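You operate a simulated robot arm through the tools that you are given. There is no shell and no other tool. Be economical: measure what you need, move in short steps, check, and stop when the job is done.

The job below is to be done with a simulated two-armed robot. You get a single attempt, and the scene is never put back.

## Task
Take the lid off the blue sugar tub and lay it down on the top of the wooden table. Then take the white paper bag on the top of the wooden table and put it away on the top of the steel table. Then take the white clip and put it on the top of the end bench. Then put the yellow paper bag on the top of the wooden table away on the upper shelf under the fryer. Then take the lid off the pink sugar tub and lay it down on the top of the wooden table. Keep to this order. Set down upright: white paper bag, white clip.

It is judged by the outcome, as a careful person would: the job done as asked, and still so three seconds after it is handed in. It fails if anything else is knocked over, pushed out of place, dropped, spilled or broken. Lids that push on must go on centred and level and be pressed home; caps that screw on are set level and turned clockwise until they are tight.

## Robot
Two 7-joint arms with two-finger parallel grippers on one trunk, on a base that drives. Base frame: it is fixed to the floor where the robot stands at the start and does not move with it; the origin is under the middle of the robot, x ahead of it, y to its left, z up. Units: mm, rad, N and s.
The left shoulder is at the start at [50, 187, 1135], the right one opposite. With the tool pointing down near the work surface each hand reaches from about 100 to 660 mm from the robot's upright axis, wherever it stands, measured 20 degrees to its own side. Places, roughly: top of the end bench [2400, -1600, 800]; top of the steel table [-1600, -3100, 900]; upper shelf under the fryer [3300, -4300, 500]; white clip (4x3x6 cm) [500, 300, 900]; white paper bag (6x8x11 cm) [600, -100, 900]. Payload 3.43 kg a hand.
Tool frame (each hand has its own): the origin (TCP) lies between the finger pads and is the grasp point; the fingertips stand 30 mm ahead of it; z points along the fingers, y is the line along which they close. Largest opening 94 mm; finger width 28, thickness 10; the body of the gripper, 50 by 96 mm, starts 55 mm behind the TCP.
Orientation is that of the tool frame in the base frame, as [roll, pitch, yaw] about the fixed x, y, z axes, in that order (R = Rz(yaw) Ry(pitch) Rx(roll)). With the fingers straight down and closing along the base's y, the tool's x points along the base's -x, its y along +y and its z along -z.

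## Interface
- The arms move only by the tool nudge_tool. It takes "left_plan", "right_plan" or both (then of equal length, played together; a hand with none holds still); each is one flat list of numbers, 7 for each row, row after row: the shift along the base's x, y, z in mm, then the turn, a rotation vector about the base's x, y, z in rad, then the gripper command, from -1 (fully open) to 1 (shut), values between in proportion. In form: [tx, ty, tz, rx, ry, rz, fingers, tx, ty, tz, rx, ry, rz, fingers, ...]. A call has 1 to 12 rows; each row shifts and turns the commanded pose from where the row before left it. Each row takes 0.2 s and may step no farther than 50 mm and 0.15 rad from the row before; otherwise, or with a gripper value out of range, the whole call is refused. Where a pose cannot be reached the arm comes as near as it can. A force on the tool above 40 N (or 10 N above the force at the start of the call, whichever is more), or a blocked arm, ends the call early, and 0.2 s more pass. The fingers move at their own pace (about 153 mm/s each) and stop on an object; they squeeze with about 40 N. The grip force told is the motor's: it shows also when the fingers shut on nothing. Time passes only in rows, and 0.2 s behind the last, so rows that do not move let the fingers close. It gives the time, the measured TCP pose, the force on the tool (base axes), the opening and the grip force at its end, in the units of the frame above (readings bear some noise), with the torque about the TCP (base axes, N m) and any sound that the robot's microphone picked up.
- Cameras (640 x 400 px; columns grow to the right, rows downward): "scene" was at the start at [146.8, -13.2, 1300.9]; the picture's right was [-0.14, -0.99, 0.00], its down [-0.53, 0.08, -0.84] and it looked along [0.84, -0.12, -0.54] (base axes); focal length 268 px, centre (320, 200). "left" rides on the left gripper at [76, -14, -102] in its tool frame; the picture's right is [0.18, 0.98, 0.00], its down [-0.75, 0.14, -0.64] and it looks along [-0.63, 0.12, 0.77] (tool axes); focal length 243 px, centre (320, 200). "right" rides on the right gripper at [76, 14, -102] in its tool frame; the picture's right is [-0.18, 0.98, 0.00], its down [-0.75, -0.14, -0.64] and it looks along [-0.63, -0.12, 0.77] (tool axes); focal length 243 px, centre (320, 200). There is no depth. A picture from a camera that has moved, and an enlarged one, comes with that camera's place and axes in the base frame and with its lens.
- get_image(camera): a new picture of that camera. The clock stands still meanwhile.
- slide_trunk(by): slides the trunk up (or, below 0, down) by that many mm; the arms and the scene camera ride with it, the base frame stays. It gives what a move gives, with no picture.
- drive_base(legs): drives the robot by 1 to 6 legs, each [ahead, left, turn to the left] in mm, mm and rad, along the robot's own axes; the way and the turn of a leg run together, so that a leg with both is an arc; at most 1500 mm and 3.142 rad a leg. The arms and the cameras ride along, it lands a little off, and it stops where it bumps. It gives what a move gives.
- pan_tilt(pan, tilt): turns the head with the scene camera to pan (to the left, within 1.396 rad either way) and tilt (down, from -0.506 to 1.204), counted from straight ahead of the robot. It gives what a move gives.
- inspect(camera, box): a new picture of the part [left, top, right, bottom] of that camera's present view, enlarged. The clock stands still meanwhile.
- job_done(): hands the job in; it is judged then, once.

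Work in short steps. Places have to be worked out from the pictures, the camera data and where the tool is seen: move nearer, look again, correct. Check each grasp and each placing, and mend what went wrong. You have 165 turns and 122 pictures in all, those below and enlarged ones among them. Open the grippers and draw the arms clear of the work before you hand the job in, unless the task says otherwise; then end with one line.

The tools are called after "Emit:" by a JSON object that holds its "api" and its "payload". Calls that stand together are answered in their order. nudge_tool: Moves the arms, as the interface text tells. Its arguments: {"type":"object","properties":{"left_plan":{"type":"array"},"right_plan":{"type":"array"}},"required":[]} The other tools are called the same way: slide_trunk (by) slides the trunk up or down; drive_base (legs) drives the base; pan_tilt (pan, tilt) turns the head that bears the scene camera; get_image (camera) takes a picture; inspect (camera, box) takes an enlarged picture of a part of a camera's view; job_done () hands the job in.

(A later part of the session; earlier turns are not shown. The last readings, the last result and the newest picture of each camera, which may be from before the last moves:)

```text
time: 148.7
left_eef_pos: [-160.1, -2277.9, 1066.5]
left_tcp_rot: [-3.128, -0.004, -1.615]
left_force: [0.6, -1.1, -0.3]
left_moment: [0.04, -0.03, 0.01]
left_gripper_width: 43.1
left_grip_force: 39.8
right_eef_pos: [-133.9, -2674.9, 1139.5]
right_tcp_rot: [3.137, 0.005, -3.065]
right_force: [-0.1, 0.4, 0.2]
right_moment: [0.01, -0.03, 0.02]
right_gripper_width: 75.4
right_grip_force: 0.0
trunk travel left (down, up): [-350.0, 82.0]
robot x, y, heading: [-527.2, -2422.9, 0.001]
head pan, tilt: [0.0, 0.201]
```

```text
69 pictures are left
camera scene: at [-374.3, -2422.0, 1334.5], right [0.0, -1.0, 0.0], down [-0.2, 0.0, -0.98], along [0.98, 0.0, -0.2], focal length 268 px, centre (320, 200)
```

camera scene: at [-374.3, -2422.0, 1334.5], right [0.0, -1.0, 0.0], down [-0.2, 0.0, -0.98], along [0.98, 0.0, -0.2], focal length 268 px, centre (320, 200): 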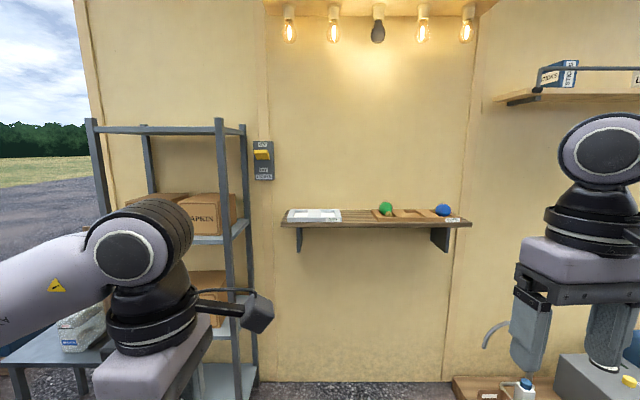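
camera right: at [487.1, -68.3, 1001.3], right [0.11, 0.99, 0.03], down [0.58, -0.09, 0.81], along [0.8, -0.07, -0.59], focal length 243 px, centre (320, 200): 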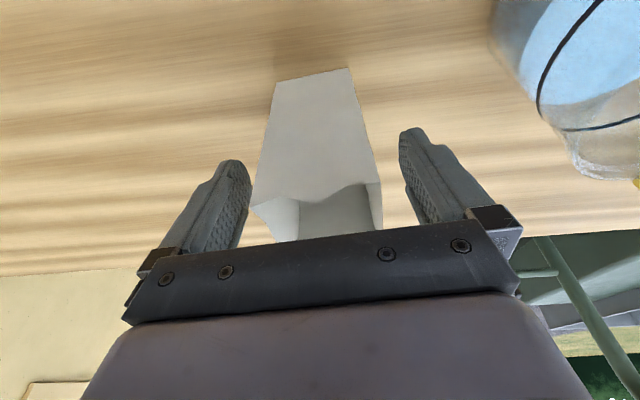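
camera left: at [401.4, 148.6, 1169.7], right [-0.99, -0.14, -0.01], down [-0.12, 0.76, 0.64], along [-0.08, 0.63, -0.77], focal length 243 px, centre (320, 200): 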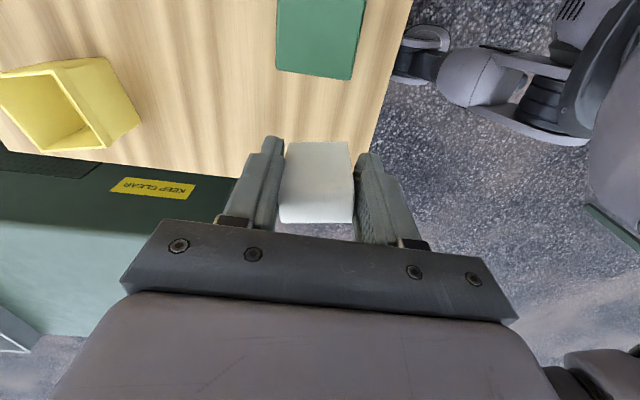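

The wall at x ≈ 926 is closed here. I'll pan right and left along it to find the opening.

Emit:
{"api": "pan_tilt", "payload": {"pan": -0.9, "tilt": 0.1}}

Emit:
{"api": "get_image", "payload": {"camera": "scene"}}

```text
time: 149.9
left_eef_pos: [-159.8, -2277.5, 1065.2]
left_tcp_rot: [-3.127, -0.006, -1.615]
left_force: [0.2, 0.2, -0.7]
left_moment: [0.02, -0.01, -0.02]
left_gripper_width: 42.8
left_grip_force: 39.7
right_eef_pos: [-132.9, -2674.5, 1138.9]
right_tcp_rot: [3.137, 0.006, -3.065]
right_force: [-0.2, -0.6, -0.4]
right_moment: [-0.03, -0.01, -0.02]
right_gripper_width: 75.4
right_grip_force: 0.1
trunk travel left (down, up): [-350.0, 82.0]
robot x, y, heading: [-526.5, -2419.9, 0.001]
head pan, tilt: [-0.901, 0.099]
```

```text
68 pictures are left
camera scene: at [-410.1, -2494.1, 1343.9], right [-0.78, -0.62, 0.0], down [-0.06, 0.08, -0.99], along [0.62, -0.78, -0.1], focal length 268 px, centre (320, 200)
```

scene: 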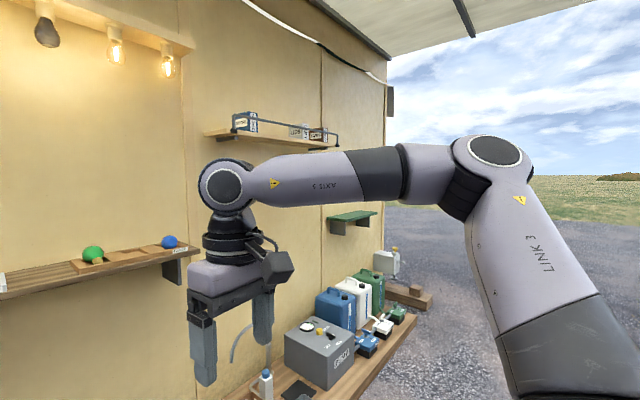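

The back wall is closed all the way to about y -5400. I'll continue along the aisle past that corner and look at the stall's far end.

Emit:
{"api": "drive_base", "payload": {"legs": [[0, -1500, 0], [0, -1500, 0], [0, -600, 0]]}}

Emit:
{"api": "pan_tilt", "payload": {"pan": 0.0, "tilt": 0.15}}

Emit:
{"api": "get_image", "payload": {"camera": "scene"}}

Emit:
{"api": "get_image", "payload": {"camera": "left"}}

```text
time: 167.4
left_eef_pos: [-139.5, -5868.9, 1067.4]
left_tcp_rot: [-3.129, -0.006, -1.591]
left_force: [-0.3, -0.8, -0.1]
left_moment: [0.03, 0.03, -0.02]
left_gripper_width: 42.9
left_grip_force: 40.1
right_eef_pos: [-103.8, -6264.8, 1139.1]
right_tcp_rot: [3.138, 0.003, -3.044]
right_force: [0.3, 0.3, -0.1]
right_moment: [-0.03, -0.01, 0.0]
right_gripper_width: 75.4
right_grip_force: 0.1
trunk travel left (down, up): [-350.0, 82.0]
robot x, y, heading: [-502.6, -6021.1, 0.028]
head pan, tilt: [-0.901, 0.099]
```

```text
time: 168.6
left_eef_pos: [-140.3, -5868.7, 1066.3]
left_tcp_rot: [-3.129, -0.007, -1.593]
left_force: [0.2, -0.4, -0.8]
left_moment: [-0.01, 0.01, -0.01]
left_gripper_width: 43.0
left_grip_force: 40.3
right_eef_pos: [-105.4, -6263.7, 1139.2]
right_tcp_rot: [3.137, 0.007, -3.044]
right_force: [0.3, -0.3, -0.2]
right_moment: [-0.03, 0.02, 0.01]
right_gripper_width: 75.1
right_grip_force: 0.0
trunk travel left (down, up): [-350.0, 82.0]
robot x, y, heading: [-504.0, -6020.8, 0.018]
head pan, tilt: [0.0, 0.15]
```

```text
67 pictures are left
camera scene: at [-351.2, -6017.0, 1339.2], right [0.02, -1.0, 0.0], down [-0.15, 0.0, -0.99], along [0.99, 0.02, -0.15], focal length 268 px, centre (320, 200)
```

scene: 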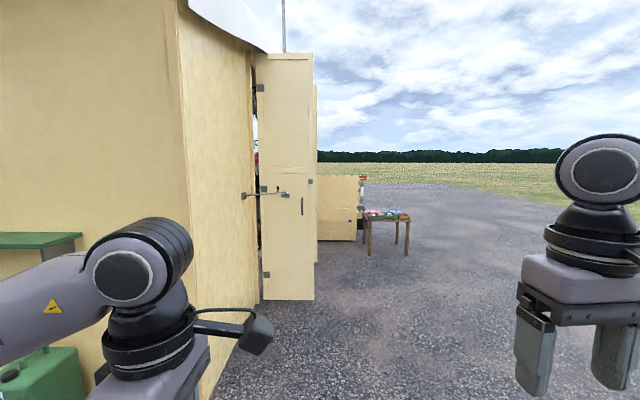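

```text
66 pictures are left
camera left: at [-128.1, -5943.1, 1169.7], right [-0.99, -0.16, -0.01], down [-0.13, 0.76, 0.64], along [-0.09, 0.63, -0.77], focal length 243 px, centre (320, 200)
```

left: 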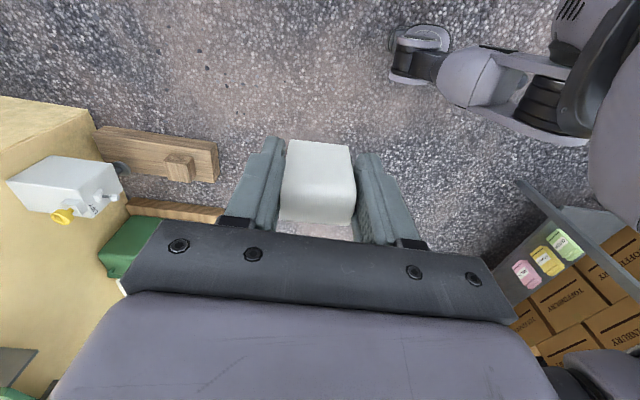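

There is an open door in the stall's end wall at y ≈ -5400, with its leaf near x 2050. I'll drive around to face the doorway from outside.

Emit:
{"api": "drive_base", "payload": {"legs": [[0, -500, -0.018], [1500, 0, 0], [700, 0, 0], [0, 0, 1.57]]}}

Emit:
{"api": "get_image", "payload": {"camera": "scene"}}

```text
time: 185.8
left_eef_pos: [1562.2, -6133.0, 1066.6]
left_tcp_rot: [-3.128, -0.008, -0.03]
left_force: [0.3, -0.2, -0.3]
left_moment: [0.0, -0.02, 0.01]
left_gripper_width: 42.7
left_grip_force: 39.7
right_eef_pos: [1957.1, -6101.5, 1139.7]
right_tcp_rot: [3.141, 0.002, -1.481]
right_force: [0.0, -0.4, 0.8]
right_moment: [-0.01, 0.02, -0.02]
right_gripper_width: 75.1
right_grip_force: 0.0
trunk travel left (down, up): [-350.0, 82.0]
robot x, y, heading: [1710.4, -6497.2, 1.587]
head pan, tilt: [0.0, 0.15]
```

```text
65 pictures are left
camera scene: at [1707.5, -6346.5, 1339.2], right [1.0, 0.01, 0.0], down [0.0, -0.15, -0.99], along [-0.01, 0.99, -0.15], focal length 268 px, centre (320, 200)
```

scene: 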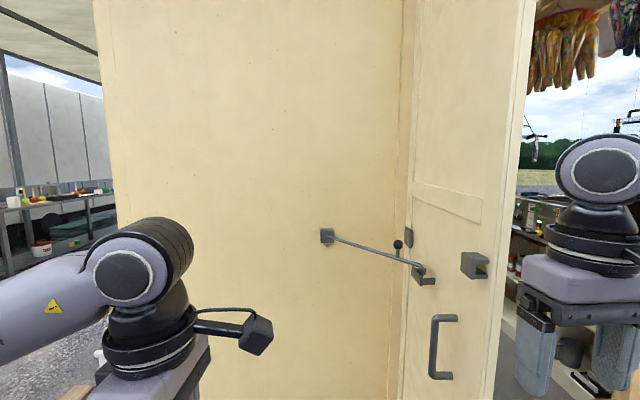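

The doorway is to the right of the leaf. I'll strafe right about 950 mm and look in.

Emit:
{"api": "drive_base", "payload": {"legs": [[0, -950, 0]]}}

Emit:
{"api": "get_image", "payload": {"camera": "scene"}}

```text
time: 190.8
left_eef_pos: [2504.9, -6120.7, 1066.6]
left_tcp_rot: [-3.128, -0.006, -0.029]
left_force: [0.4, 0.5, 0.0]
left_moment: [0.01, 0.0, 0.0]
left_gripper_width: 42.7
left_grip_force: 40.6
right_eef_pos: [2901.0, -6087.8, 1139.2]
right_tcp_rot: [3.139, 0.006, -1.481]
right_force: [-0.2, 1.0, -0.4]
right_moment: [-0.01, -0.01, 0.02]
right_gripper_width: 75.3
right_grip_force: 0.0
trunk travel left (down, up): [-350.0, 82.0]
robot x, y, heading: [2654.6, -6485.1, 1.586]
head pan, tilt: [0.0, 0.15]
```

```text
64 pictures are left
camera scene: at [2651.6, -6333.4, 1339.2], right [1.0, 0.01, 0.0], down [0.0, -0.15, -0.99], along [-0.01, 0.99, -0.15], focal length 268 px, centre (320, 200)
```

scene: 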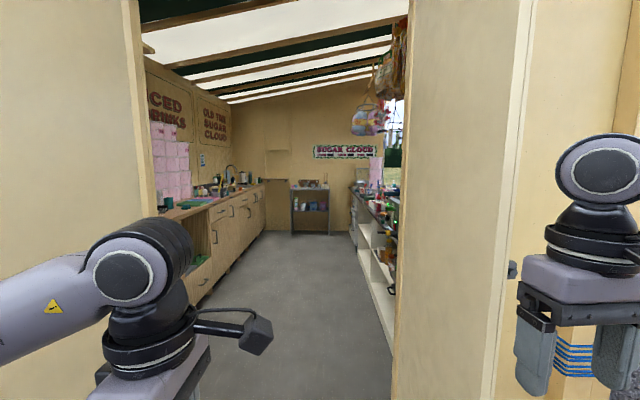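

The end bench is at the far end inside. The doorway is about 850 mm wide, x ≈ 2060–2906, so I'll tuck the hands in and go through sideways with heading 0, since the elbows stick out.

Emit:
{"api": "nudge_tool", "payload": {"left_plan": [0, -30, 0, 0, 0, 0, 0.6, 0, -30, 0, 0, 0, 0, 0.6, 0, -20, 0, 0, 0, 0, 0.6], "right_plan": [0, -35, 0, 0, 0, 0, -0.6, 0, -35, 0, 0, 0, 0, -0.6, 0, -30, 0, 0, 0, 0, -0.6]}}

Emit:
{"api": "drive_base", "payload": {"legs": [[0, 0, -1.586], [-200, 0, 0]]}}

Emit:
{"api": "pan_tilt", "payload": {"pan": 1.39, "tilt": 0.35}}

Emit:
{"api": "get_image", "payload": {"camera": "scene"}}

```text
time: 191.6
left_eef_pos: [2505.8, -6202.7, 1067.1]
left_tcp_rot: [-3.126, -0.007, -0.029]
left_force: [0.1, -0.3, 0.3]
left_moment: [0.04, -0.01, 0.03]
left_gripper_width: 43.3
left_grip_force: 40.0
right_eef_pos: [2901.1, -6189.5, 1138.1]
right_tcp_rot: [3.142, 0.005, -1.481]
right_force: [-0.1, -0.3, 0.4]
right_moment: [0.0, -0.01, 0.03]
right_gripper_width: 74.8
right_grip_force: 0.2
trunk travel left (down, up): [-350.0, 82.0]
robot x, y, heading: [2652.0, -6485.7, 1.585]
head pan, tilt: [0.0, 0.15]
```

```text
time: 197.0
left_eef_pos: [2740.4, -6339.9, 1067.3]
left_tcp_rot: [-3.126, -0.005, -1.61]
left_force: [0.4, 0.4, 0.5]
left_moment: [0.01, -0.01, 0.03]
left_gripper_width: 42.9
left_grip_force: 39.9
right_eef_pos: [2747.4, -6734.9, 1138.4]
right_tcp_rot: [3.138, 0.006, -3.061]
right_force: [-0.1, 0.5, 0.1]
right_moment: [-0.02, -0.02, 0.01]
right_gripper_width: 75.0
right_grip_force: 0.2
trunk travel left (down, up): [-350.0, 82.0]
robot x, y, heading: [2455.2, -6484.5, 0.0]
head pan, tilt: [0.0, 0.15]
```

```text
time: 198.6
left_eef_pos: [2740.2, -6339.0, 1065.5]
left_tcp_rot: [-3.127, -0.007, -1.612]
left_force: [-0.5, 0.1, -0.5]
left_moment: [-0.01, -0.04, -0.01]
left_gripper_width: 42.7
left_grip_force: 40.1
right_eef_pos: [2748.3, -6735.2, 1138.3]
right_tcp_rot: [3.139, 0.004, -3.065]
right_force: [-0.2, 0.2, -0.2]
right_moment: [-0.02, 0.01, 0.03]
right_gripper_width: 75.1
right_grip_force: 0.2
trunk travel left (down, up): [-350.0, 82.0]
robot x, y, heading: [2455.7, -6484.2, 0.008]
head pan, tilt: [1.389, 0.351]
```

```text
63 pictures are left
camera scene: at [2530.3, -6393.5, 1320.5], right [0.98, -0.18, 0.0], down [-0.06, -0.34, -0.94], along [0.17, 0.92, -0.34], focal length 268 px, centre (320, 200)
```

scene: 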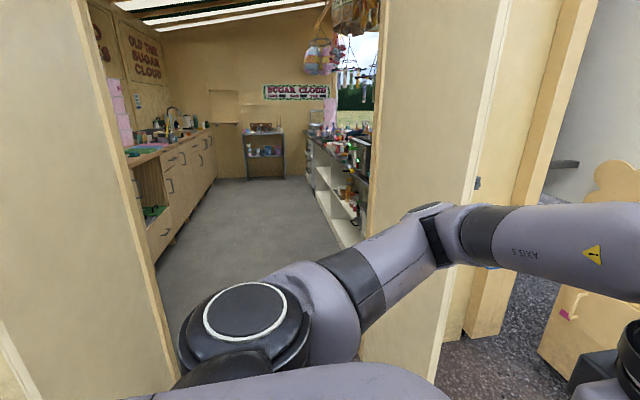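

The doorway runs from x ≈ 2045 to 2904 and my robot's centre is at 2455, which suits. I'll strafe in in two stages, checking for drift.

Emit:
{"api": "drive_base", "payload": {"legs": [[0, 600, -0.008]]}}

Emit:
{"api": "get_image", "payload": {"camera": "scene"}}

```text
time: 201.9
left_eef_pos: [2739.8, -5742.0, 1068.7]
left_tcp_rot: [-3.129, -0.007, -1.617]
left_force: [-1.3, 0.4, -0.2]
left_moment: [0.02, 0.02, -0.01]
left_gripper_width: 42.7
left_grip_force: 39.9
right_eef_pos: [2747.1, -6139.1, 1137.8]
right_tcp_rot: [3.14, 0.004, -3.067]
right_force: [-0.7, -0.5, -0.5]
right_moment: [-0.02, 0.02, -0.01]
right_gripper_width: 75.2
right_grip_force: 0.0
trunk travel left (down, up): [-350.0, 82.0]
robot x, y, heading: [2456.8, -5888.1, -0.002]
head pan, tilt: [1.389, 0.351]
```

```text
62 pictures are left
camera scene: at [2530.2, -5794.8, 1320.5], right [0.98, -0.18, 0.0], down [-0.06, -0.34, -0.94], along [0.17, 0.92, -0.34], focal length 268 px, centre (320, 200)
```

scene: 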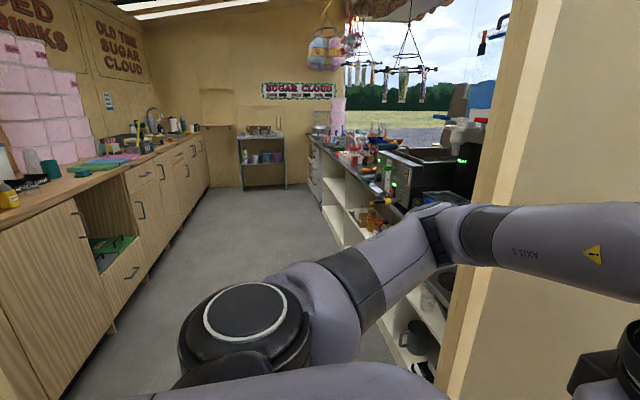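

The clearances hold: right jamb at x ≈ 2912 and my front at about 2820. I'll continue sideways through the doorway.

Emit:
{"api": "drive_base", "payload": {"legs": [[0, 600, 0], [0, 700, 0]]}}

```text
time: 208.8
left_eef_pos: [2737.2, -4434.0, 1066.2]
left_tcp_rot: [-3.128, -0.006, -1.612]
left_force: [-0.2, 0.2, -0.6]
left_moment: [0.01, -0.01, -0.03]
left_gripper_width: 42.6
left_grip_force: 40.7
right_eef_pos: [2746.4, -4830.0, 1138.7]
right_tcp_rot: [3.138, 0.004, -3.063]
right_force: [0.3, -0.7, -0.6]
right_moment: [-0.02, 0.0, -0.02]
right_gripper_width: 75.2
right_grip_force: 0.2
trunk travel left (down, up): [-350.0, 82.0]
robot x, y, heading: [2456.9, -4581.7, 0.002]
head pan, tilt: [1.389, 0.351]
```

I'm inside. I'll centre in the aisle, turn to face the end bench, and drive up towards it.

Emit:
{"api": "drive_base", "payload": {"legs": [[-110, 0, 0], [0, 0, 1.57], [1500, 0, 0], [600, 0, 0]]}}

Emit:
{"api": "pan_tilt", "payload": {"pan": 0.0, "tilt": 0.5}}

Emit:
{"api": "get_image", "payload": {"camera": "scene"}}

```text
time: 223.8
left_eef_pos: [2158.1, -2204.0, 1066.0]
left_tcp_rot: [-3.128, -0.006, -0.02]
left_force: [0.1, 0.2, -0.8]
left_moment: [-0.03, 0.01, 0.01]
left_gripper_width: 42.8
left_grip_force: 40.0
right_eef_pos: [2553.0, -2187.3, 1138.6]
right_tcp_rot: [3.137, 0.004, -1.471]
right_force: [0.5, -0.6, 0.6]
right_moment: [-0.02, 0.0, -0.02]
right_gripper_width: 75.1
right_grip_force: 0.1
trunk travel left (down, up): [-350.0, 82.0]
robot x, y, heading: [2307.8, -2485.6, 1.593]
head pan, tilt: [1.389, 0.351]
```

```text
time: 225.3
left_eef_pos: [2157.6, -2203.9, 1066.9]
left_tcp_rot: [-3.128, -0.007, -0.02]
left_force: [0.1, -0.6, -0.5]
left_moment: [0.02, 0.0, 0.02]
left_gripper_width: 43.0
left_grip_force: 40.2
right_eef_pos: [2552.9, -2187.0, 1138.9]
right_tcp_rot: [3.138, 0.004, -1.471]
right_force: [0.3, 0.2, 0.6]
right_moment: [0.05, 0.03, 0.01]
right_gripper_width: 75.3
right_grip_force: 0.1
trunk travel left (down, up): [-350.0, 82.0]
robot x, y, heading: [2306.9, -2485.4, 1.591]
head pan, tilt: [0.0, 0.499]
```

```text
61 pictures are left
camera scene: at [2305.3, -2336.9, 1306.8], right [1.0, 0.02, 0.0], down [0.01, -0.48, -0.88], along [-0.02, 0.88, -0.48], focal length 268 px, centre (320, 200)
```

scene: 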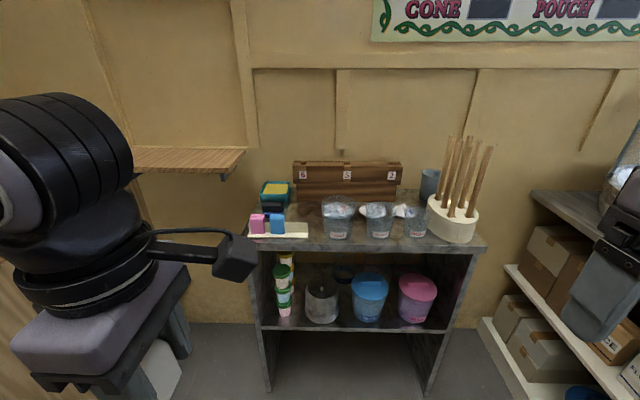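

The bench top is in view. I'll zoom in to pick a free spot.

Emit:
{"api": "inspect", "payload": {"camera": "scene", "box": [230, 150, 500, 270]}}

```text
2.37 times, centred on (365, 210) of scene
camera zoom: at [2305.3, -2336.9, 1306.8], right [1.0, 0.02, 0.0], down [0.01, -0.48, -0.88], along [-0.02, 0.88, -0.48], focal length 634 px, centre (213, 176)
```

zoom: 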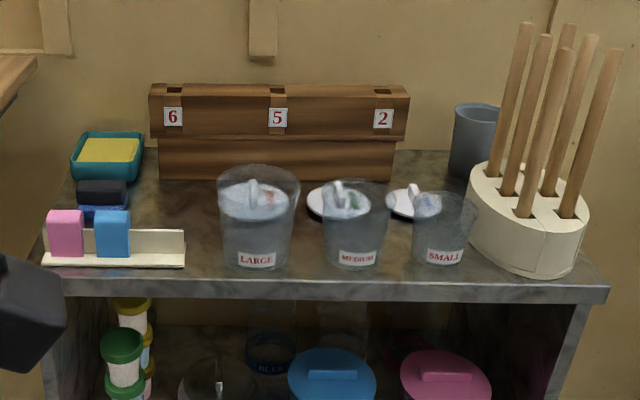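

A free patch lies behind the clip rack at about [2228, -1550], between the blue box, the wood box and the LARGE cup. I'll turn the left hand so that it closes along x, raise the right hand, and drive closer.

Emit:
{"api": "nudge_tool", "payload": {"left_plan": [0, 0, 0, 0, 0, -0.15, 0.6, 0, 0, 0, 0, 0, -0.15, 0.6, 0, 0, 0, 0, 0, -0.15, 0.6, 0, 0, 0, 0, 0, -0.15, 0.6, 0, 0, 0, 0, 0, -0.15, 0.6, 0, 0, 0, 0, 0, -0.15, 0.6, 0, 0, 0, 0, 0, -0.15, 0.6, 0, 0, 0, 0, 0, -0.15, 0.6, 0, 0, 0, 0, 0, -0.15, 0.6, 0, 0, 0, 0, 0, -0.15, 0.6, 0, 0, 0, 0, 0, -0.05, 0.6], "right_plan": [0, 0, 20, 0, 0, 0, -0.6, 0, 0, 20, 0, 0, 0, -0.6, 0, 0, 20, 0, 0, 0, -0.6, 0, 0, 20, 0, 0, 0, -0.6, 0, 0, 0, 0, 0, 0, -0.6, 0, 0, 0, 0, 0, 0, -0.6, 0, 0, 0, 0, 0, 0, -0.6, 0, 0, 0, 0, 0, 0, -0.6, 0, 0, 0, 0, 0, 0, -0.6, 0, 0, 0, 0, 0, 0, -0.6, 0, 0, 0, 0, 0, 0, -0.6]}}

Emit:
{"api": "drive_base", "payload": {"legs": [[0, 0, -0.02], [0, -120, 0], [390, 0, 0]]}}

Emit:
{"api": "pan_tilt", "payload": {"pan": 0.2, "tilt": 0.75}}

Emit:
{"api": "get_image", "payload": {"camera": "scene"}}

Emit:
{"api": "get_image", "payload": {"camera": "left"}}

```text
time: 227.7
left_eef_pos: [2157.8, -2203.3, 1067.9]
left_tcp_rot: [-3.127, -0.008, -1.572]
left_force: [0.1, -0.2, 0.5]
left_moment: [0.01, 0.0, 0.01]
left_gripper_width: 43.1
left_grip_force: 39.1
right_eef_pos: [2553.6, -2188.3, 1218.4]
right_tcp_rot: [3.137, 0.004, -1.471]
right_force: [0.2, -0.4, -0.3]
right_moment: [0.04, -0.03, -0.02]
right_gripper_width: 75.3
right_grip_force: 0.0
trunk travel left (down, up): [-350.0, 82.0]
robot x, y, heading: [2309.7, -2484.7, 1.594]
head pan, tilt: [0.0, 0.499]
```

```text
time: 231.4
left_eef_pos: [2277.2, -1811.4, 1066.4]
left_tcp_rot: [-3.128, -0.006, -1.583]
left_force: [-0.2, 0.9, -0.2]
left_moment: [-0.02, 0.01, -0.03]
left_gripper_width: 42.9
left_grip_force: 40.1
right_eef_pos: [2672.8, -1801.4, 1219.0]
right_tcp_rot: [3.139, 0.003, -1.488]
right_force: [-0.4, 0.4, -0.6]
right_moment: [-0.02, 0.0, -0.01]
right_gripper_width: 75.2
right_grip_force: 0.0
trunk travel left (down, up): [-350.0, 82.0]
robot x, y, heading: [2425.0, -2093.9, 1.576]
head pan, tilt: [0.0, 0.499]
```

```text
time: 232.1
left_eef_pos: [2277.0, -1813.5, 1066.4]
left_tcp_rot: [-3.129, -0.005, -1.585]
left_force: [-0.8, 0.1, -1.0]
left_moment: [0.0, 0.01, -0.05]
left_gripper_width: 42.9
left_grip_force: 39.5
right_eef_pos: [2672.7, -1802.4, 1218.9]
right_tcp_rot: [3.138, 0.007, -1.487]
right_force: [0.0, -1.4, 0.5]
right_moment: [0.01, 0.01, -0.02]
right_gripper_width: 74.9
right_grip_force: 0.1
trunk travel left (down, up): [-350.0, 82.0]
robot x, y, heading: [2425.6, -2095.5, 1.578]
head pan, tilt: [0.201, 0.75]
```

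```text
59 pictures are left
camera scene: at [2406.6, -1957.1, 1284.9], right [0.98, 0.21, 0.0], down [0.14, -0.67, -0.73], along [-0.15, 0.72, -0.68], focal length 268 px, centre (320, 200)
```

scene: 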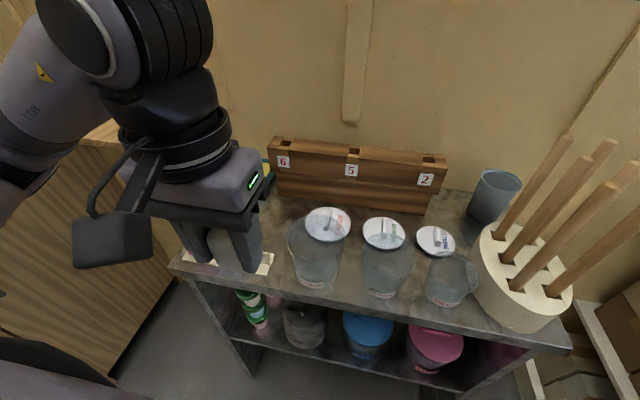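

```text
58 pictures are left
camera left: at [2289.7, -1886.9, 1169.5], right [-0.99, -0.17, -0.01], down [-0.14, 0.76, 0.64], along [-0.1, 0.63, -0.77], focal length 243 px, centre (320, 200)
```

left: 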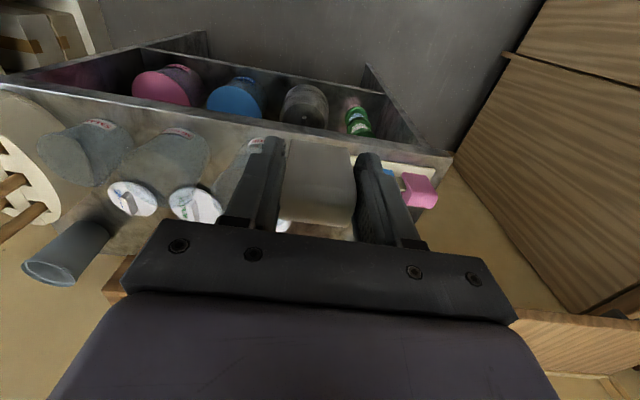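

From two views the bench top is at z ≈ 802 with its front edge at y ≈ -1709. The free patch centres on about [2235, -1515]. I'll edge 30 mm closer and carry the clip over it while still high.

Emit:
{"api": "drive_base", "payload": {"legs": [[30, 0, 0]]}}

Emit:
{"api": "nudge_tool", "payload": {"left_plan": [-7, 44, 0, 0, 0, 0, 0.6, -7, 44, 0, 0, 0, 0, 0.6, -7, 44, 0, 0, 0, 0, 0.6, -7, 44, -10, 0, 0, 0, 0.6, -7, 44, -20, 0, 0, 0, 0.6, -7, 43, -20, 0, 0, 0, 0.6]}}

Emit:
{"api": "get_image", "payload": {"camera": "left"}}

Emit:
{"api": "get_image", "payload": {"camera": "scene"}}

```text
time: 233.0
left_eef_pos: [2277.0, -1781.8, 1067.3]
left_tcp_rot: [-3.129, -0.007, -1.584]
left_force: [0.2, 1.3, 0.0]
left_moment: [-0.05, 0.0, 0.01]
left_gripper_width: 42.5
left_grip_force: 39.9
right_eef_pos: [2672.2, -1771.3, 1218.6]
right_tcp_rot: [3.138, 0.004, -1.487]
right_force: [0.2, -0.2, -0.1]
right_moment: [-0.04, 0.03, -0.02]
right_gripper_width: 75.0
right_grip_force: 0.1
trunk travel left (down, up): [-350.0, 82.0]
robot x, y, heading: [2423.3, -2066.4, 1.58]
head pan, tilt: [0.201, 0.75]
```

```text
time: 234.4
left_eef_pos: [2235.2, -1521.1, 1016.0]
left_tcp_rot: [-3.13, -0.011, -1.587]
left_force: [1.3, -10.1, -3.4]
left_moment: [-0.52, -0.01, -0.05]
left_gripper_width: 42.7
left_grip_force: 40.1
right_eef_pos: [2672.7, -1773.3, 1218.8]
right_tcp_rot: [3.14, 0.008, -1.486]
right_force: [-0.2, -0.4, 0.2]
right_moment: [0.04, -0.01, 0.0]
right_gripper_width: 75.0
right_grip_force: 0.1
trunk travel left (down, up): [-350.0, 82.0]
robot x, y, heading: [2425.2, -2066.4, 1.582]
head pan, tilt: [0.201, 0.75]
```

```text
57 pictures are left
camera left: at [2247.9, -1595.1, 1118.7], right [-0.99, -0.17, -0.01], down [-0.14, 0.76, 0.63], along [-0.1, 0.63, -0.77], focal length 243 px, centre (320, 200)
```

left: 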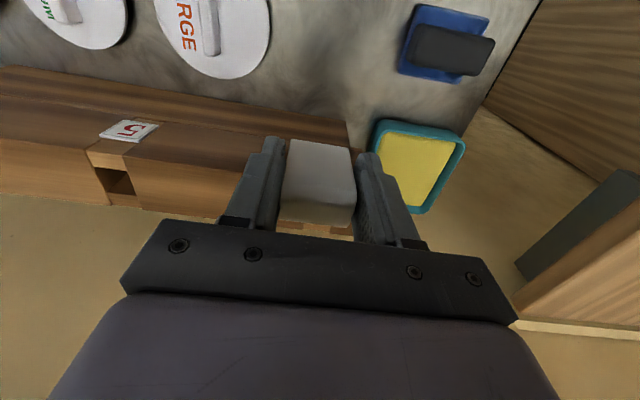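

```text
56 pictures are left
camera scene: at [2406.4, -1929.1, 1285.1], right [0.98, 0.21, 0.0], down [0.14, -0.67, -0.73], along [-0.15, 0.72, -0.68], focal length 268 px, centre (320, 200)
```

scene: 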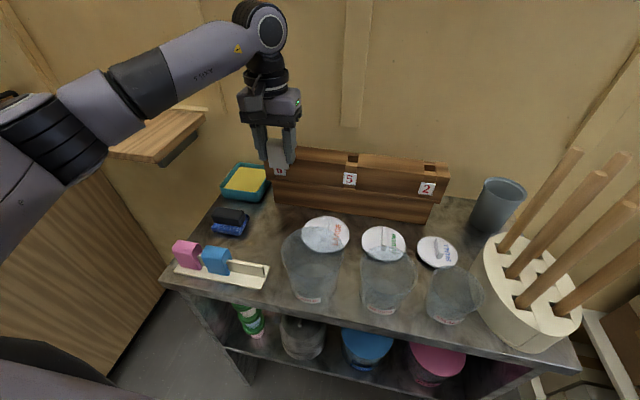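

The 10 N reading along y means the clip has touched the wood box's protruding upper part. I'll back off straight away and measure properly.

Emit:
{"api": "nudge_tool", "payload": {"left_plan": [0, -20, 0, 0, 0, 0, 0.6, 0, -40, 20, 0, 0, 0, 0.6, 0, -45, 10, 0, 0, 0, 0.6, -30, -30, 10, 0, 0, 0, 0.6]}}

Emit:
{"api": "inspect", "payload": {"camera": "scene", "box": [140, 120, 380, 300]}}

Emit:
{"api": "get_image", "payload": {"camera": "left"}}

```text
time: 235.4
left_eef_pos: [2204.9, -1654.2, 1057.3]
left_tcp_rot: [-3.128, -0.007, -1.584]
left_force: [0.2, 0.0, 0.5]
left_moment: [-0.01, -0.03, 0.0]
left_gripper_width: 42.8
left_grip_force: 40.3
right_eef_pos: [2673.1, -1772.5, 1218.6]
right_tcp_rot: [3.14, 0.005, -1.487]
right_force: [0.4, -0.4, -0.6]
right_moment: [0.0, -0.01, -0.05]
right_gripper_width: 75.4
right_grip_force: 0.1
trunk travel left (down, up): [-350.0, 82.0]
robot x, y, heading: [2425.3, -2066.6, 1.582]
head pan, tilt: [0.201, 0.75]
```

```text
2.22 times, centred on (260, 210) of scene
camera zoom: at [2405.7, -1927.6, 1284.9], right [0.98, 0.21, 0.0], down [0.14, -0.67, -0.73], along [-0.15, 0.72, -0.68], focal length 595 px, centre (453, 178)
```

zoom: 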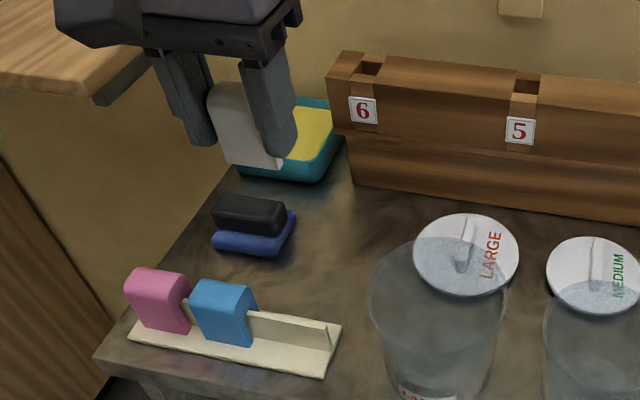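

```text
54 pictures are left
camera left: at [2217.8, -1729.2, 1159.2], right [-0.99, -0.17, -0.01], down [-0.14, 0.76, 0.64], along [-0.1, 0.63, -0.77], focal length 243 px, centre (320, 200)
```

left: 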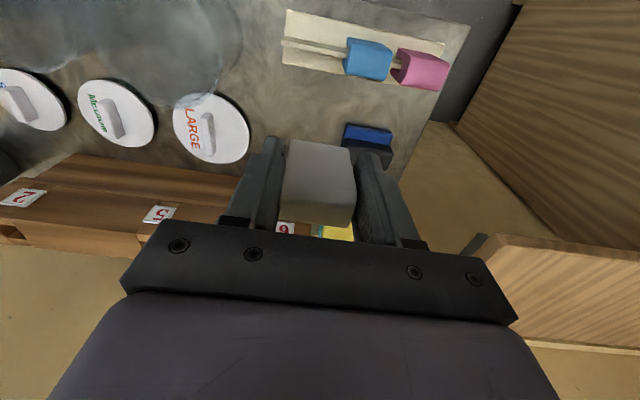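

Now it's clear: the rack's back edge is at y ≈ -1657, the box overhang at -1500, and the cup rim begins at x 2280. I'll aim for [2215, -1585], move there and go down partway.

Emit:
{"api": "nudge_tool", "payload": {"left_plan": [5, 35, 0, 0, 0, 0, 0.6, 5, 34, 0, 0, 0, 0, 0.6, 0, 0, -40, 0, 0, 0, 0.6, 0, 0, -40, 0, 0, 0, 0.6, 0, 0, -40, 0, 0, 0, 0.6, 0, 0, -35, 0, 0, 0, 0.6]}}

Emit:
{"api": "inspect", "payload": {"camera": "scene", "box": [140, 120, 380, 300]}}

```text
time: 236.8
left_eef_pos: [2216.0, -1584.4, 900.4]
left_tcp_rot: [-3.127, -0.005, -1.585]
left_force: [1.4, 0.2, -0.1]
left_moment: [0.02, -0.01, 0.0]
left_gripper_width: 42.8
left_grip_force: 39.7
right_eef_pos: [2673.2, -1771.2, 1218.4]
right_tcp_rot: [3.138, 0.004, -1.486]
right_force: [0.0, 0.6, -0.5]
right_moment: [0.0, 0.03, -0.04]
right_gripper_width: 75.2
right_grip_force: 0.0
trunk travel left (down, up): [-350.0, 82.0]
robot x, y, heading: [2424.3, -2067.0, 1.584]
head pan, tilt: [0.201, 0.75]
```

```text
2.22 times, centred on (260, 210) of scene
camera zoom: at [2406.2, -1927.0, 1284.9], right [0.98, 0.21, 0.0], down [0.14, -0.67, -0.73], along [-0.15, 0.72, -0.68], focal length 595 px, centre (453, 178)
```

zoom: 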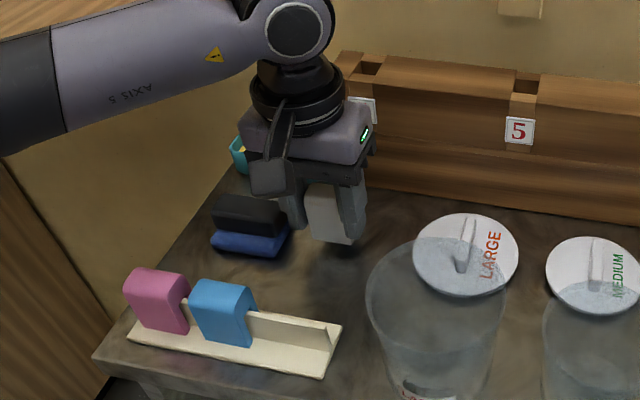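

All clear, and the wood box hasn't moved. I'll lower gently to contact.

Emit:
{"api": "nudge_tool", "payload": {"left_plan": [0, 0, -15, 0, 0, 0, 0.6, 0, 0, -12, 0, 0, 0, 0.6, 0, 0, -6, 0, 0, 0, 0.6, 0, 0, -4, 0, 0, 0, 0.6, 0, 0, -3, 0, 0, 0, 0.6, 0, 0, -3, 0, 0, 0, 0.6, 0, 0, -3, 0, 0, 0, 0.6, 0, 0, -2, 0, 0, 0, 0.6, 0, 0, -2, 0, 0, 0, 0.6, 0, 0, -2, 0, 0, 0, 0.6]}}

```text
time: 237.9
left_eef_pos: [2215.7, -1583.1, 871.2]
left_tcp_rot: [-3.123, 0.009, -1.586]
left_force: [-0.1, -4.2, 13.4]
left_moment: [-0.06, 0.25, 0.08]
left_gripper_width: 43.1
left_grip_force: 40.7
right_eef_pos: [2671.6, -1773.4, 1217.5]
right_tcp_rot: [3.139, 0.005, -1.485]
right_force: [-0.1, 0.0, 0.1]
right_moment: [0.0, 0.02, -0.01]
right_gripper_width: 75.1
right_grip_force: 0.0
trunk travel left (down, up): [-350.0, 82.0]
robot x, y, heading: [2420.3, -2068.0, 1.581]
head pan, tilt: [0.201, 0.75]
stopped in row 5 (left hand): the force on the tool passed its limit (the readings are from after the stop); the commanded pose is now the measured one
```

There's contact at TCP 871. I'll check that it is the bench and not something else.

Emit:
{"api": "inspect", "payload": {"camera": "scene", "box": [180, 160, 340, 280]}}

Emit:
{"api": "get_image", "payload": {"camera": "left"}}

```text
3.33 times, centred on (260, 220) of scene
camera zoom: at [2406.6, -1928.2, 1284.5], right [0.98, 0.21, 0.0], down [0.14, -0.67, -0.73], along [-0.15, 0.72, -0.68], focal length 892 px, centre (520, 133)
```

zoom: 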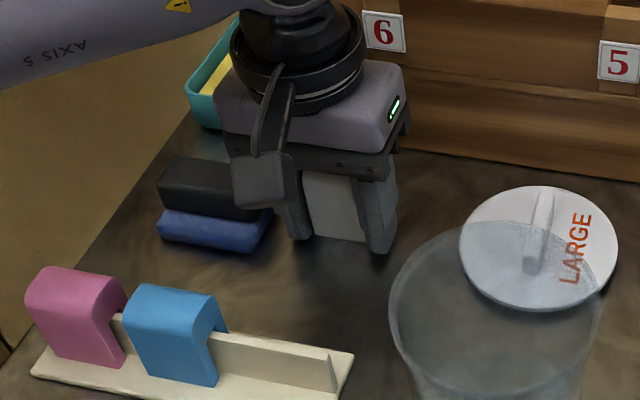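

```text
51 pictures are left
camera left: at [2228.1, -1658.5, 972.3], right [-0.99, -0.17, -0.02], down [-0.14, 0.75, 0.65], along [-0.09, 0.64, -0.76], focal length 243 px, centre (320, 200)
```

left: 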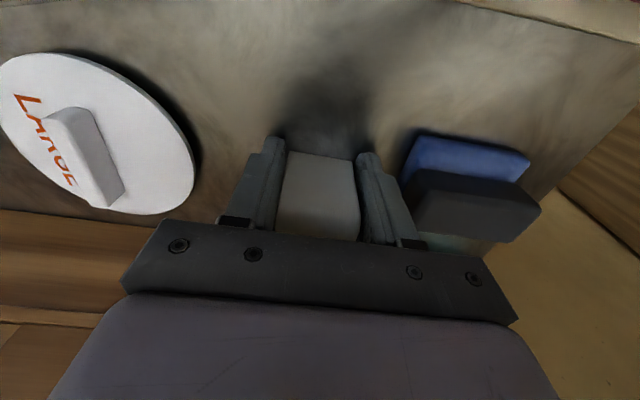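

The clip is on the bench itself. I'll release with a small opening and rise.

Emit:
{"api": "nudge_tool", "payload": {"left_plan": [0, 0, 1, 0, 0, 0, 0.3, 0, 0, 0, 0, 0, 0, 0.0, 0, 0, 0, 0, 0, 0, -0.2, 0, 0, 0, 0, 0, 0, -0.2, 0, 0, 15, 0, 0, 0, -0.2, 0, 0, 30, 0, 0, 0, -0.2, 0, 0, 40, 0, 0, 0, -0.2, 0, 0, 45, 0, 0, 0, -0.2, 0, -30, 30, 0, 0, 0, -0.2, 0, -45, 0, 0, 0, 0, -0.2, 0, -45, 0, 0, 0, 0, -0.2]}}

Emit:
{"api": "inspect", "payload": {"camera": "scene", "box": [140, 120, 380, 300]}}

```text
time: 240.3
left_eef_pos: [2215.6, -1702.2, 1029.8]
left_tcp_rot: [-3.124, 0.006, -1.582]
left_force: [0.7, -0.5, 0.4]
left_moment: [0.02, 0.01, 0.01]
left_gripper_width: 56.5
left_grip_force: 0.0
right_eef_pos: [2672.9, -1772.9, 1218.0]
right_tcp_rot: [3.138, 0.007, -1.487]
right_force: [0.4, -0.4, 0.2]
right_moment: [-0.02, 0.04, 0.01]
right_gripper_width: 75.3
right_grip_force: 0.1
trunk travel left (down, up): [-350.0, 82.0]
robot x, y, heading: [2423.3, -2062.9, 1.581]
head pan, tilt: [0.201, 0.75]
```

```text
2.22 times, centred on (260, 210) of scene
camera zoom: at [2406.3, -1927.5, 1284.9], right [0.98, 0.21, 0.0], down [0.14, -0.67, -0.73], along [-0.15, 0.72, -0.68], focal length 595 px, centre (453, 178)
```

zoom: 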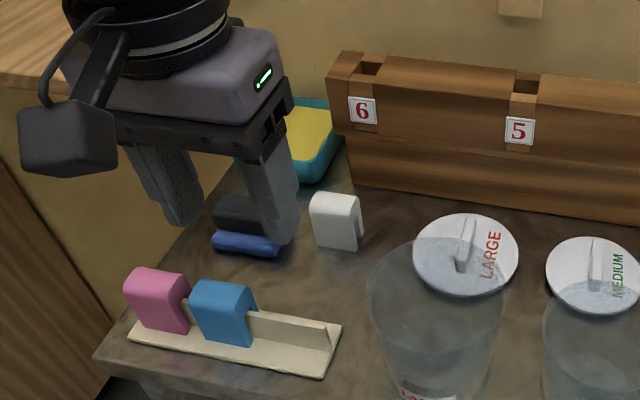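

The clip stands upright on the bench and nothing was disturbed. I'll pull the left hand in, back down the aisle, turn towards the fryer, and look at its shelf on the way out.

Emit:
{"api": "nudge_tool", "payload": {"left_plan": [-20, -40, 20, 0, 0, 0, -0.2, -20, -35, 20, 0, 0, 0, -0.2]}}

Emit:
{"api": "drive_base", "payload": {"legs": [[-1500, 0, -0.01], [-700, 0, 0], [0, 0, -1.57]]}}

Emit:
{"api": "pan_tilt", "payload": {"pan": 0.0, "tilt": 0.7}}

Emit:
{"api": "get_image", "payload": {"camera": "scene"}}

```text
time: 240.9
left_eef_pos: [2176.3, -1776.9, 1070.6]
left_tcp_rot: [-3.124, 0.006, -1.585]
left_force: [0.2, 0.0, 0.5]
left_moment: [-0.01, -0.01, -0.04]
left_gripper_width: 56.5
left_grip_force: 0.1
right_eef_pos: [2673.3, -1773.4, 1218.8]
right_tcp_rot: [3.139, 0.007, -1.487]
right_force: [-0.1, 0.0, 0.7]
right_moment: [0.04, -0.02, -0.02]
right_gripper_width: 75.1
right_grip_force: 0.1
trunk travel left (down, up): [-350.0, 82.0]
robot x, y, heading: [2425.2, -2070.0, 1.578]
head pan, tilt: [0.201, 0.75]
```

```text
time: 255.6
left_eef_pos: [2706.0, -4021.9, 1070.0]
left_tcp_rot: [-3.123, 0.004, 3.112]
left_force: [0.0, 0.2, -0.3]
left_moment: [-0.02, 0.0, -0.03]
left_gripper_width: 56.6
left_grip_force: 0.1
right_eef_pos: [2702.1, -4518.9, 1217.9]
right_tcp_rot: [3.139, 0.004, -3.073]
right_force: [0.3, 0.0, 0.1]
right_moment: [0.0, 0.03, 0.0]
right_gripper_width: 75.2
right_grip_force: 0.1
trunk travel left (down, up): [-350.0, 82.0]
robot x, y, heading: [2413.3, -4264.1, -0.004]
head pan, tilt: [0.201, 0.75]
```

```text
time: 256.3
left_eef_pos: [2706.7, -4021.6, 1069.6]
left_tcp_rot: [-3.122, 0.006, 3.113]
left_force: [-0.1, -0.7, -0.1]
left_moment: [-0.01, -0.01, 0.0]
left_gripper_width: 56.1
left_grip_force: 0.0
right_eef_pos: [2703.0, -4519.4, 1219.6]
right_tcp_rot: [3.137, 0.006, -3.073]
right_force: [-0.1, -0.2, -0.4]
right_moment: [0.01, 0.0, 0.01]
right_gripper_width: 74.9
right_grip_force: 0.1
trunk travel left (down, up): [-350.0, 82.0]
robot x, y, heading: [2413.2, -4269.3, -0.004]
head pan, tilt: [0.0, 0.7]
```

```text
49 pictures are left
camera scene: at [2556.3, -4266.4, 1289.1], right [-0.01, -1.0, 0.0], down [-0.64, 0.0, -0.76], along [0.76, -0.01, -0.64], focal length 268 px, centre (320, 200)
```

scene: 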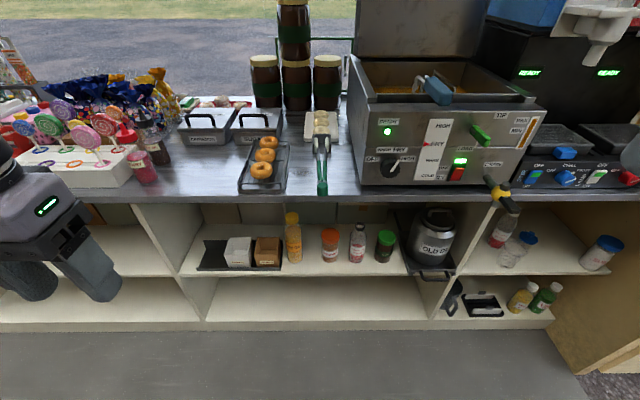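

This is the fryer, and the shelf at [3300, -4300] is the middle bay's upper shelf. I'll zoom in on it.

Emit:
{"api": "inspect", "payload": {"camera": "scene", "box": [170, 190, 470, 330]}}

```text
2.13 times, centred on (320, 260) of scene
camera zoom: at [2556.3, -4266.4, 1289.1], right [-0.01, -1.0, 0.0], down [-0.64, 0.0, -0.76], along [0.76, -0.01, -0.64], focal length 571 px, centre (320, 72)
```

zoom: 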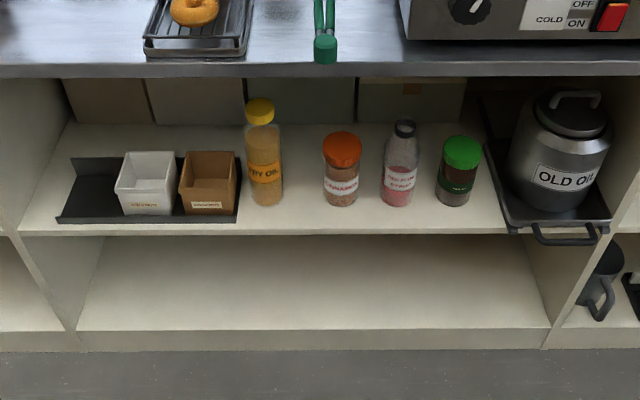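

The bay's tray holds a white and a brown paper box with an empty slot at its left, near [3180, -3880], so the yellow bag should fit there. Now I'll fetch it: out sideways through the door, then back along the same route.

Emit:
{"api": "drive_base", "payload": {"legs": [[42, 0, 0.004], [0, -1000, 0]]}}

Emit:
{"api": "drive_base", "payload": {"legs": [[0, -1270, 0]]}}

```text
time: 262.0
left_eef_pos: [2743.7, -5015.9, 1069.5]
left_tcp_rot: [-3.124, 0.004, 3.117]
left_force: [0.1, 0.2, -0.2]
left_moment: [0.01, 0.05, -0.01]
left_gripper_width: 56.3
left_grip_force: 0.0
right_eef_pos: [2743.0, -5512.2, 1217.6]
right_tcp_rot: [3.138, 0.005, -3.07]
right_force: [0.2, 0.4, 0.1]
right_moment: [0.03, -0.02, 0.0]
right_gripper_width: 75.3
right_grip_force: 0.1
trunk travel left (down, up): [-350.0, 82.0]
robot x, y, heading: [2454.6, -5257.5, -0.004]
head pan, tilt: [0.0, 0.7]
```

```text
time: 268.4
left_eef_pos: [2742.8, -6277.8, 1069.9]
left_tcp_rot: [-3.123, 0.006, 3.126]
left_force: [1.0, -0.3, 0.4]
left_moment: [0.01, 0.0, 0.01]
left_gripper_width: 56.2
left_grip_force: 0.1
right_eef_pos: [2745.4, -6773.8, 1217.2]
right_tcp_rot: [3.138, 0.005, -3.063]
right_force: [-0.4, 0.4, -0.1]
right_moment: [-0.01, -0.02, -0.01]
right_gripper_width: 75.2
right_grip_force: 0.0
trunk travel left (down, up): [-350.0, 82.0]
robot x, y, heading: [2451.4, -6523.5, 0.001]
head pan, tilt: [0.0, 0.7]
```

I'm out of the doorway cleanly. I'll drive back along the outside to x ≈ -540, then up the aisle.

Emit:
{"api": "drive_base", "payload": {"legs": [[-1500, 0, 0], [-1490, 0, 0], [0, 1500, 0], [0, 1500, 0], [0, 1500, 0]]}}

```text
time: 303.7
left_eef_pos: [-253.5, -1817.4, 1069.5]
left_tcp_rot: [-3.122, 0.005, 3.12]
left_force: [-0.4, -0.3, 0.1]
left_moment: [-0.01, -0.01, 0.03]
left_gripper_width: 56.2
left_grip_force: 0.1
right_eef_pos: [-251.3, -2314.0, 1218.9]
right_tcp_rot: [3.138, 0.004, -3.064]
right_force: [-0.8, 0.7, 0.5]
right_moment: [0.03, 0.0, -0.01]
right_gripper_width: 75.2
right_grip_force: 0.0
trunk travel left (down, up): [-350.0, 82.0]
robot x, y, heading: [-545.2, -2063.4, 0.004]
head pan, tilt: [0.0, 0.7]
```

Continuing to the wooden table, to about (45, 90).

Emit:
{"api": "drive_base", "payload": {"legs": [[0, 1500, 0], [0, 655, 0], [590, 0, -0.004]]}}

Emit:
{"api": "pan_tilt", "payload": {"pan": 0.3, "tilt": 0.6}}

Emit:
{"api": "get_image", "payload": {"camera": "scene"}}

```text
time: 317.3
left_eef_pos: [333.3, 342.3, 1068.0]
left_tcp_rot: [-3.124, 0.005, 3.119]
left_force: [0.6, 0.4, 0.4]
left_moment: [0.0, 0.03, 0.02]
left_gripper_width: 56.5
left_grip_force: 0.0
right_eef_pos: [332.0, -153.3, 1218.1]
right_tcp_rot: [3.139, 0.005, -3.068]
right_force: [0.6, -0.9, 0.2]
right_moment: [-0.01, -0.02, -0.02]
right_gripper_width: 75.1
right_grip_force: 0.1
trunk travel left (down, up): [-350.0, 82.0]
robot x, y, heading: [43.9, 97.1, -0.003]
head pan, tilt: [0.0, 0.7]
```

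```text
time: 318.1
left_eef_pos: [332.3, 343.3, 1070.3]
left_tcp_rot: [-3.122, 0.005, 3.118]
left_force: [-0.2, -0.1, 0.3]
left_moment: [0.04, -0.01, 0.03]
left_gripper_width: 56.5
left_grip_force: 0.0
right_eef_pos: [331.9, -153.0, 1217.5]
right_tcp_rot: [3.138, 0.005, -3.069]
right_force: [0.0, 0.6, -0.9]
right_moment: [-0.02, 0.0, -0.02]
right_gripper_width: 74.9
right_grip_force: 0.1
trunk travel left (down, up): [-350.0, 82.0]
robot x, y, heading: [37.7, 98.2, -0.006]
head pan, tilt: [0.3, 0.6]
```

```text
47 pictures are left
camera scene: at [183.6, 123.7, 1297.7], right [0.29, -0.96, 0.0], down [-0.54, -0.17, -0.82], along [0.79, 0.24, -0.57], focal length 268 px, centre (320, 200)
```

scene: 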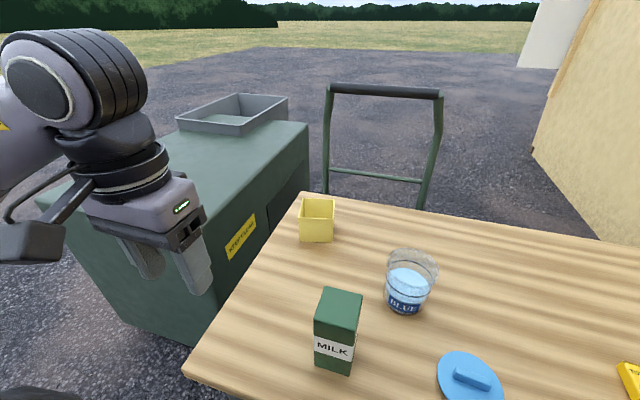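

I'll zoom in on the yellow bag to measure it.

Emit:
{"api": "inspect", "payload": {"camera": "scene", "box": [270, 170, 370, 260]}}

```text
4.44 times, centred on (320, 215) of scene
camera zoom: at [183.6, 123.7, 1297.7], right [0.29, -0.96, 0.0], down [-0.54, -0.17, -0.82], along [0.79, 0.24, -0.57], focal length 1189 px, centre (320, 133)
```

zoom: 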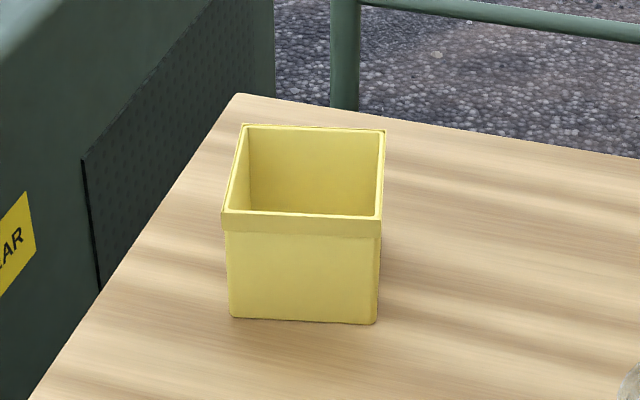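

The bag is about 80×80×76 mm, turned 0.22 rad, with its rim at z ≈ 916 and its right wall running from (649, 233) to (726, 250). I'll pinch that right wall with the left hand tipped 45° forward, which also suits placing under the counter. First I'll move to a standoff.

Emit:
{"api": "nudge_tool", "payload": {"left_plan": [30, -14, 0, 0, -0.131, 0, -0.06, 35, -14, 0, 0, -0.131, 0, -0.06, 35, -14, 0, 0, -0.131, 0, -0.06, 35, -14, 0, 0, -0.131, 0, -0.06, 35, -15, -10, 0, -0.131, 0, -0.06, 35, -15, -20, 0, -0.131, 0, -0.06, 35, -15, -20, 0, 0, 0.122, -0.06, 35, -15, -20, 0, 0, 0.122, -0.06]}}

Emit:
{"api": "get_image", "payload": {"camera": "left"}}

Emit:
{"api": "get_image", "payload": {"camera": "scene"}}

```text
time: 319.9
left_eef_pos: [608.9, 227.0, 1000.3]
left_tcp_rot: [3.136, 0.793, -2.931]
left_force: [0.9, 0.1, 0.0]
left_moment: [0.0, -0.02, 0.02]
left_gripper_width: 50.0
left_grip_force: 0.1
right_eef_pos: [330.9, -154.3, 1218.7]
right_tcp_rot: [3.138, 0.005, -3.068]
right_force: [0.2, 0.1, -0.3]
right_moment: [-0.02, -0.01, -0.01]
right_gripper_width: 75.2
right_grip_force: 0.1
trunk travel left (down, up): [-350.0, 82.0]
robot x, y, heading: [40.7, 95.7, -0.003]
head pan, tilt: [0.3, 0.6]
```

```text
45 pictures are left
camera left: at [488.4, 187.0, 1016.4], right [-0.33, 0.93, -0.13], down [0.04, 0.15, 0.99], along [0.94, 0.33, -0.09], focal length 243 px, centre (320, 200)
```

left: 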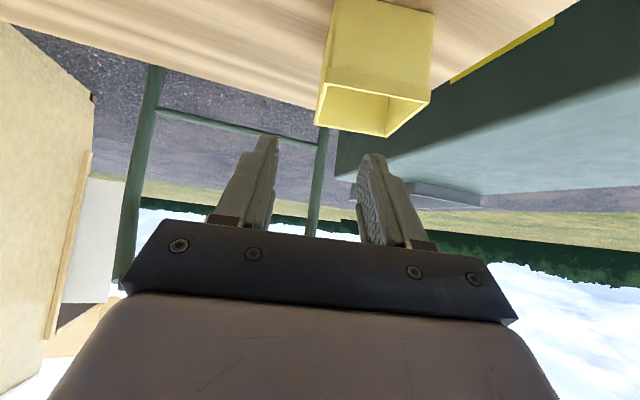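

```text
44 pictures are left
camera scene: at [184.0, 123.4, 1297.7], right [0.29, -0.96, 0.0], down [-0.54, -0.17, -0.82], along [0.79, 0.24, -0.57], focal length 268 px, centre (320, 200)
```

scene: 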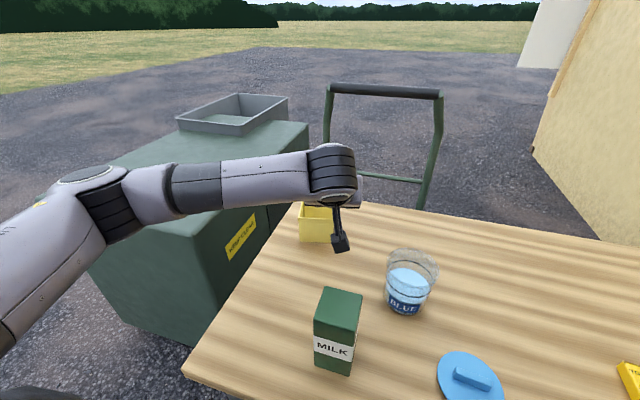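

The measurements agree: right wall from (650, 235) to (724, 253). I'll advance along the tool axis until the tips are just above the rim, then check.

Emit:
{"api": "nudge_tool", "payload": {"left_plan": [-14, 0, 0, 0, 0, 0.02, -0.06, 14, 3, -14, 0, 0, 0, -0.06, 14, 3, -14, 0, 0, 0, -0.06, 14, 3, -14, 0, 0, 0, -0.06, 14, 3, -14, 0, 0, 0, -0.06, 0, 0, 0, 0, 0, 0, -0.06]}}

Emit:
{"api": "get_image", "payload": {"camera": "left"}}

```text
time: 321.3
left_eef_pos: [650.8, 238.3, 944.2]
left_tcp_rot: [3.136, 0.791, -2.913]
left_force: [0.1, -0.2, 0.2]
left_moment: [-0.01, -0.04, 0.02]
left_gripper_width: 49.8
left_grip_force: 0.1
right_eef_pos: [332.0, -152.8, 1219.3]
right_tcp_rot: [3.138, 0.005, -3.068]
right_force: [0.1, 1.4, -0.6]
right_moment: [0.03, 0.01, -0.03]
right_gripper_width: 74.9
right_grip_force: 0.0
trunk travel left (down, up): [-350.0, 82.0]
robot x, y, heading: [42.2, 96.2, -0.003]
head pan, tilt: [0.3, 0.6]
```

```text
43 pictures are left
camera left: at [529.9, 196.6, 960.7], right [-0.35, 0.93, -0.13], down [0.04, 0.15, 0.99], along [0.93, 0.34, -0.09], focal length 243 px, centre (320, 200)
```

left: 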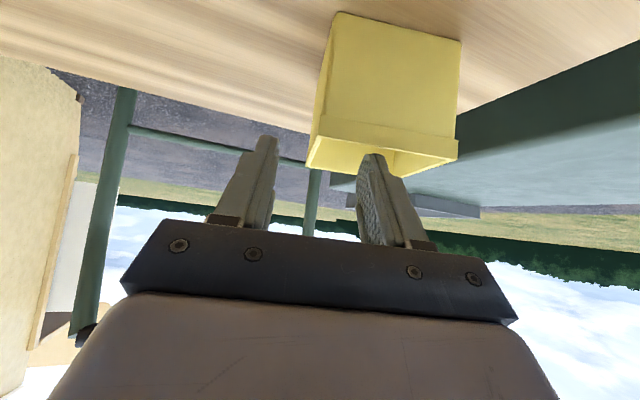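

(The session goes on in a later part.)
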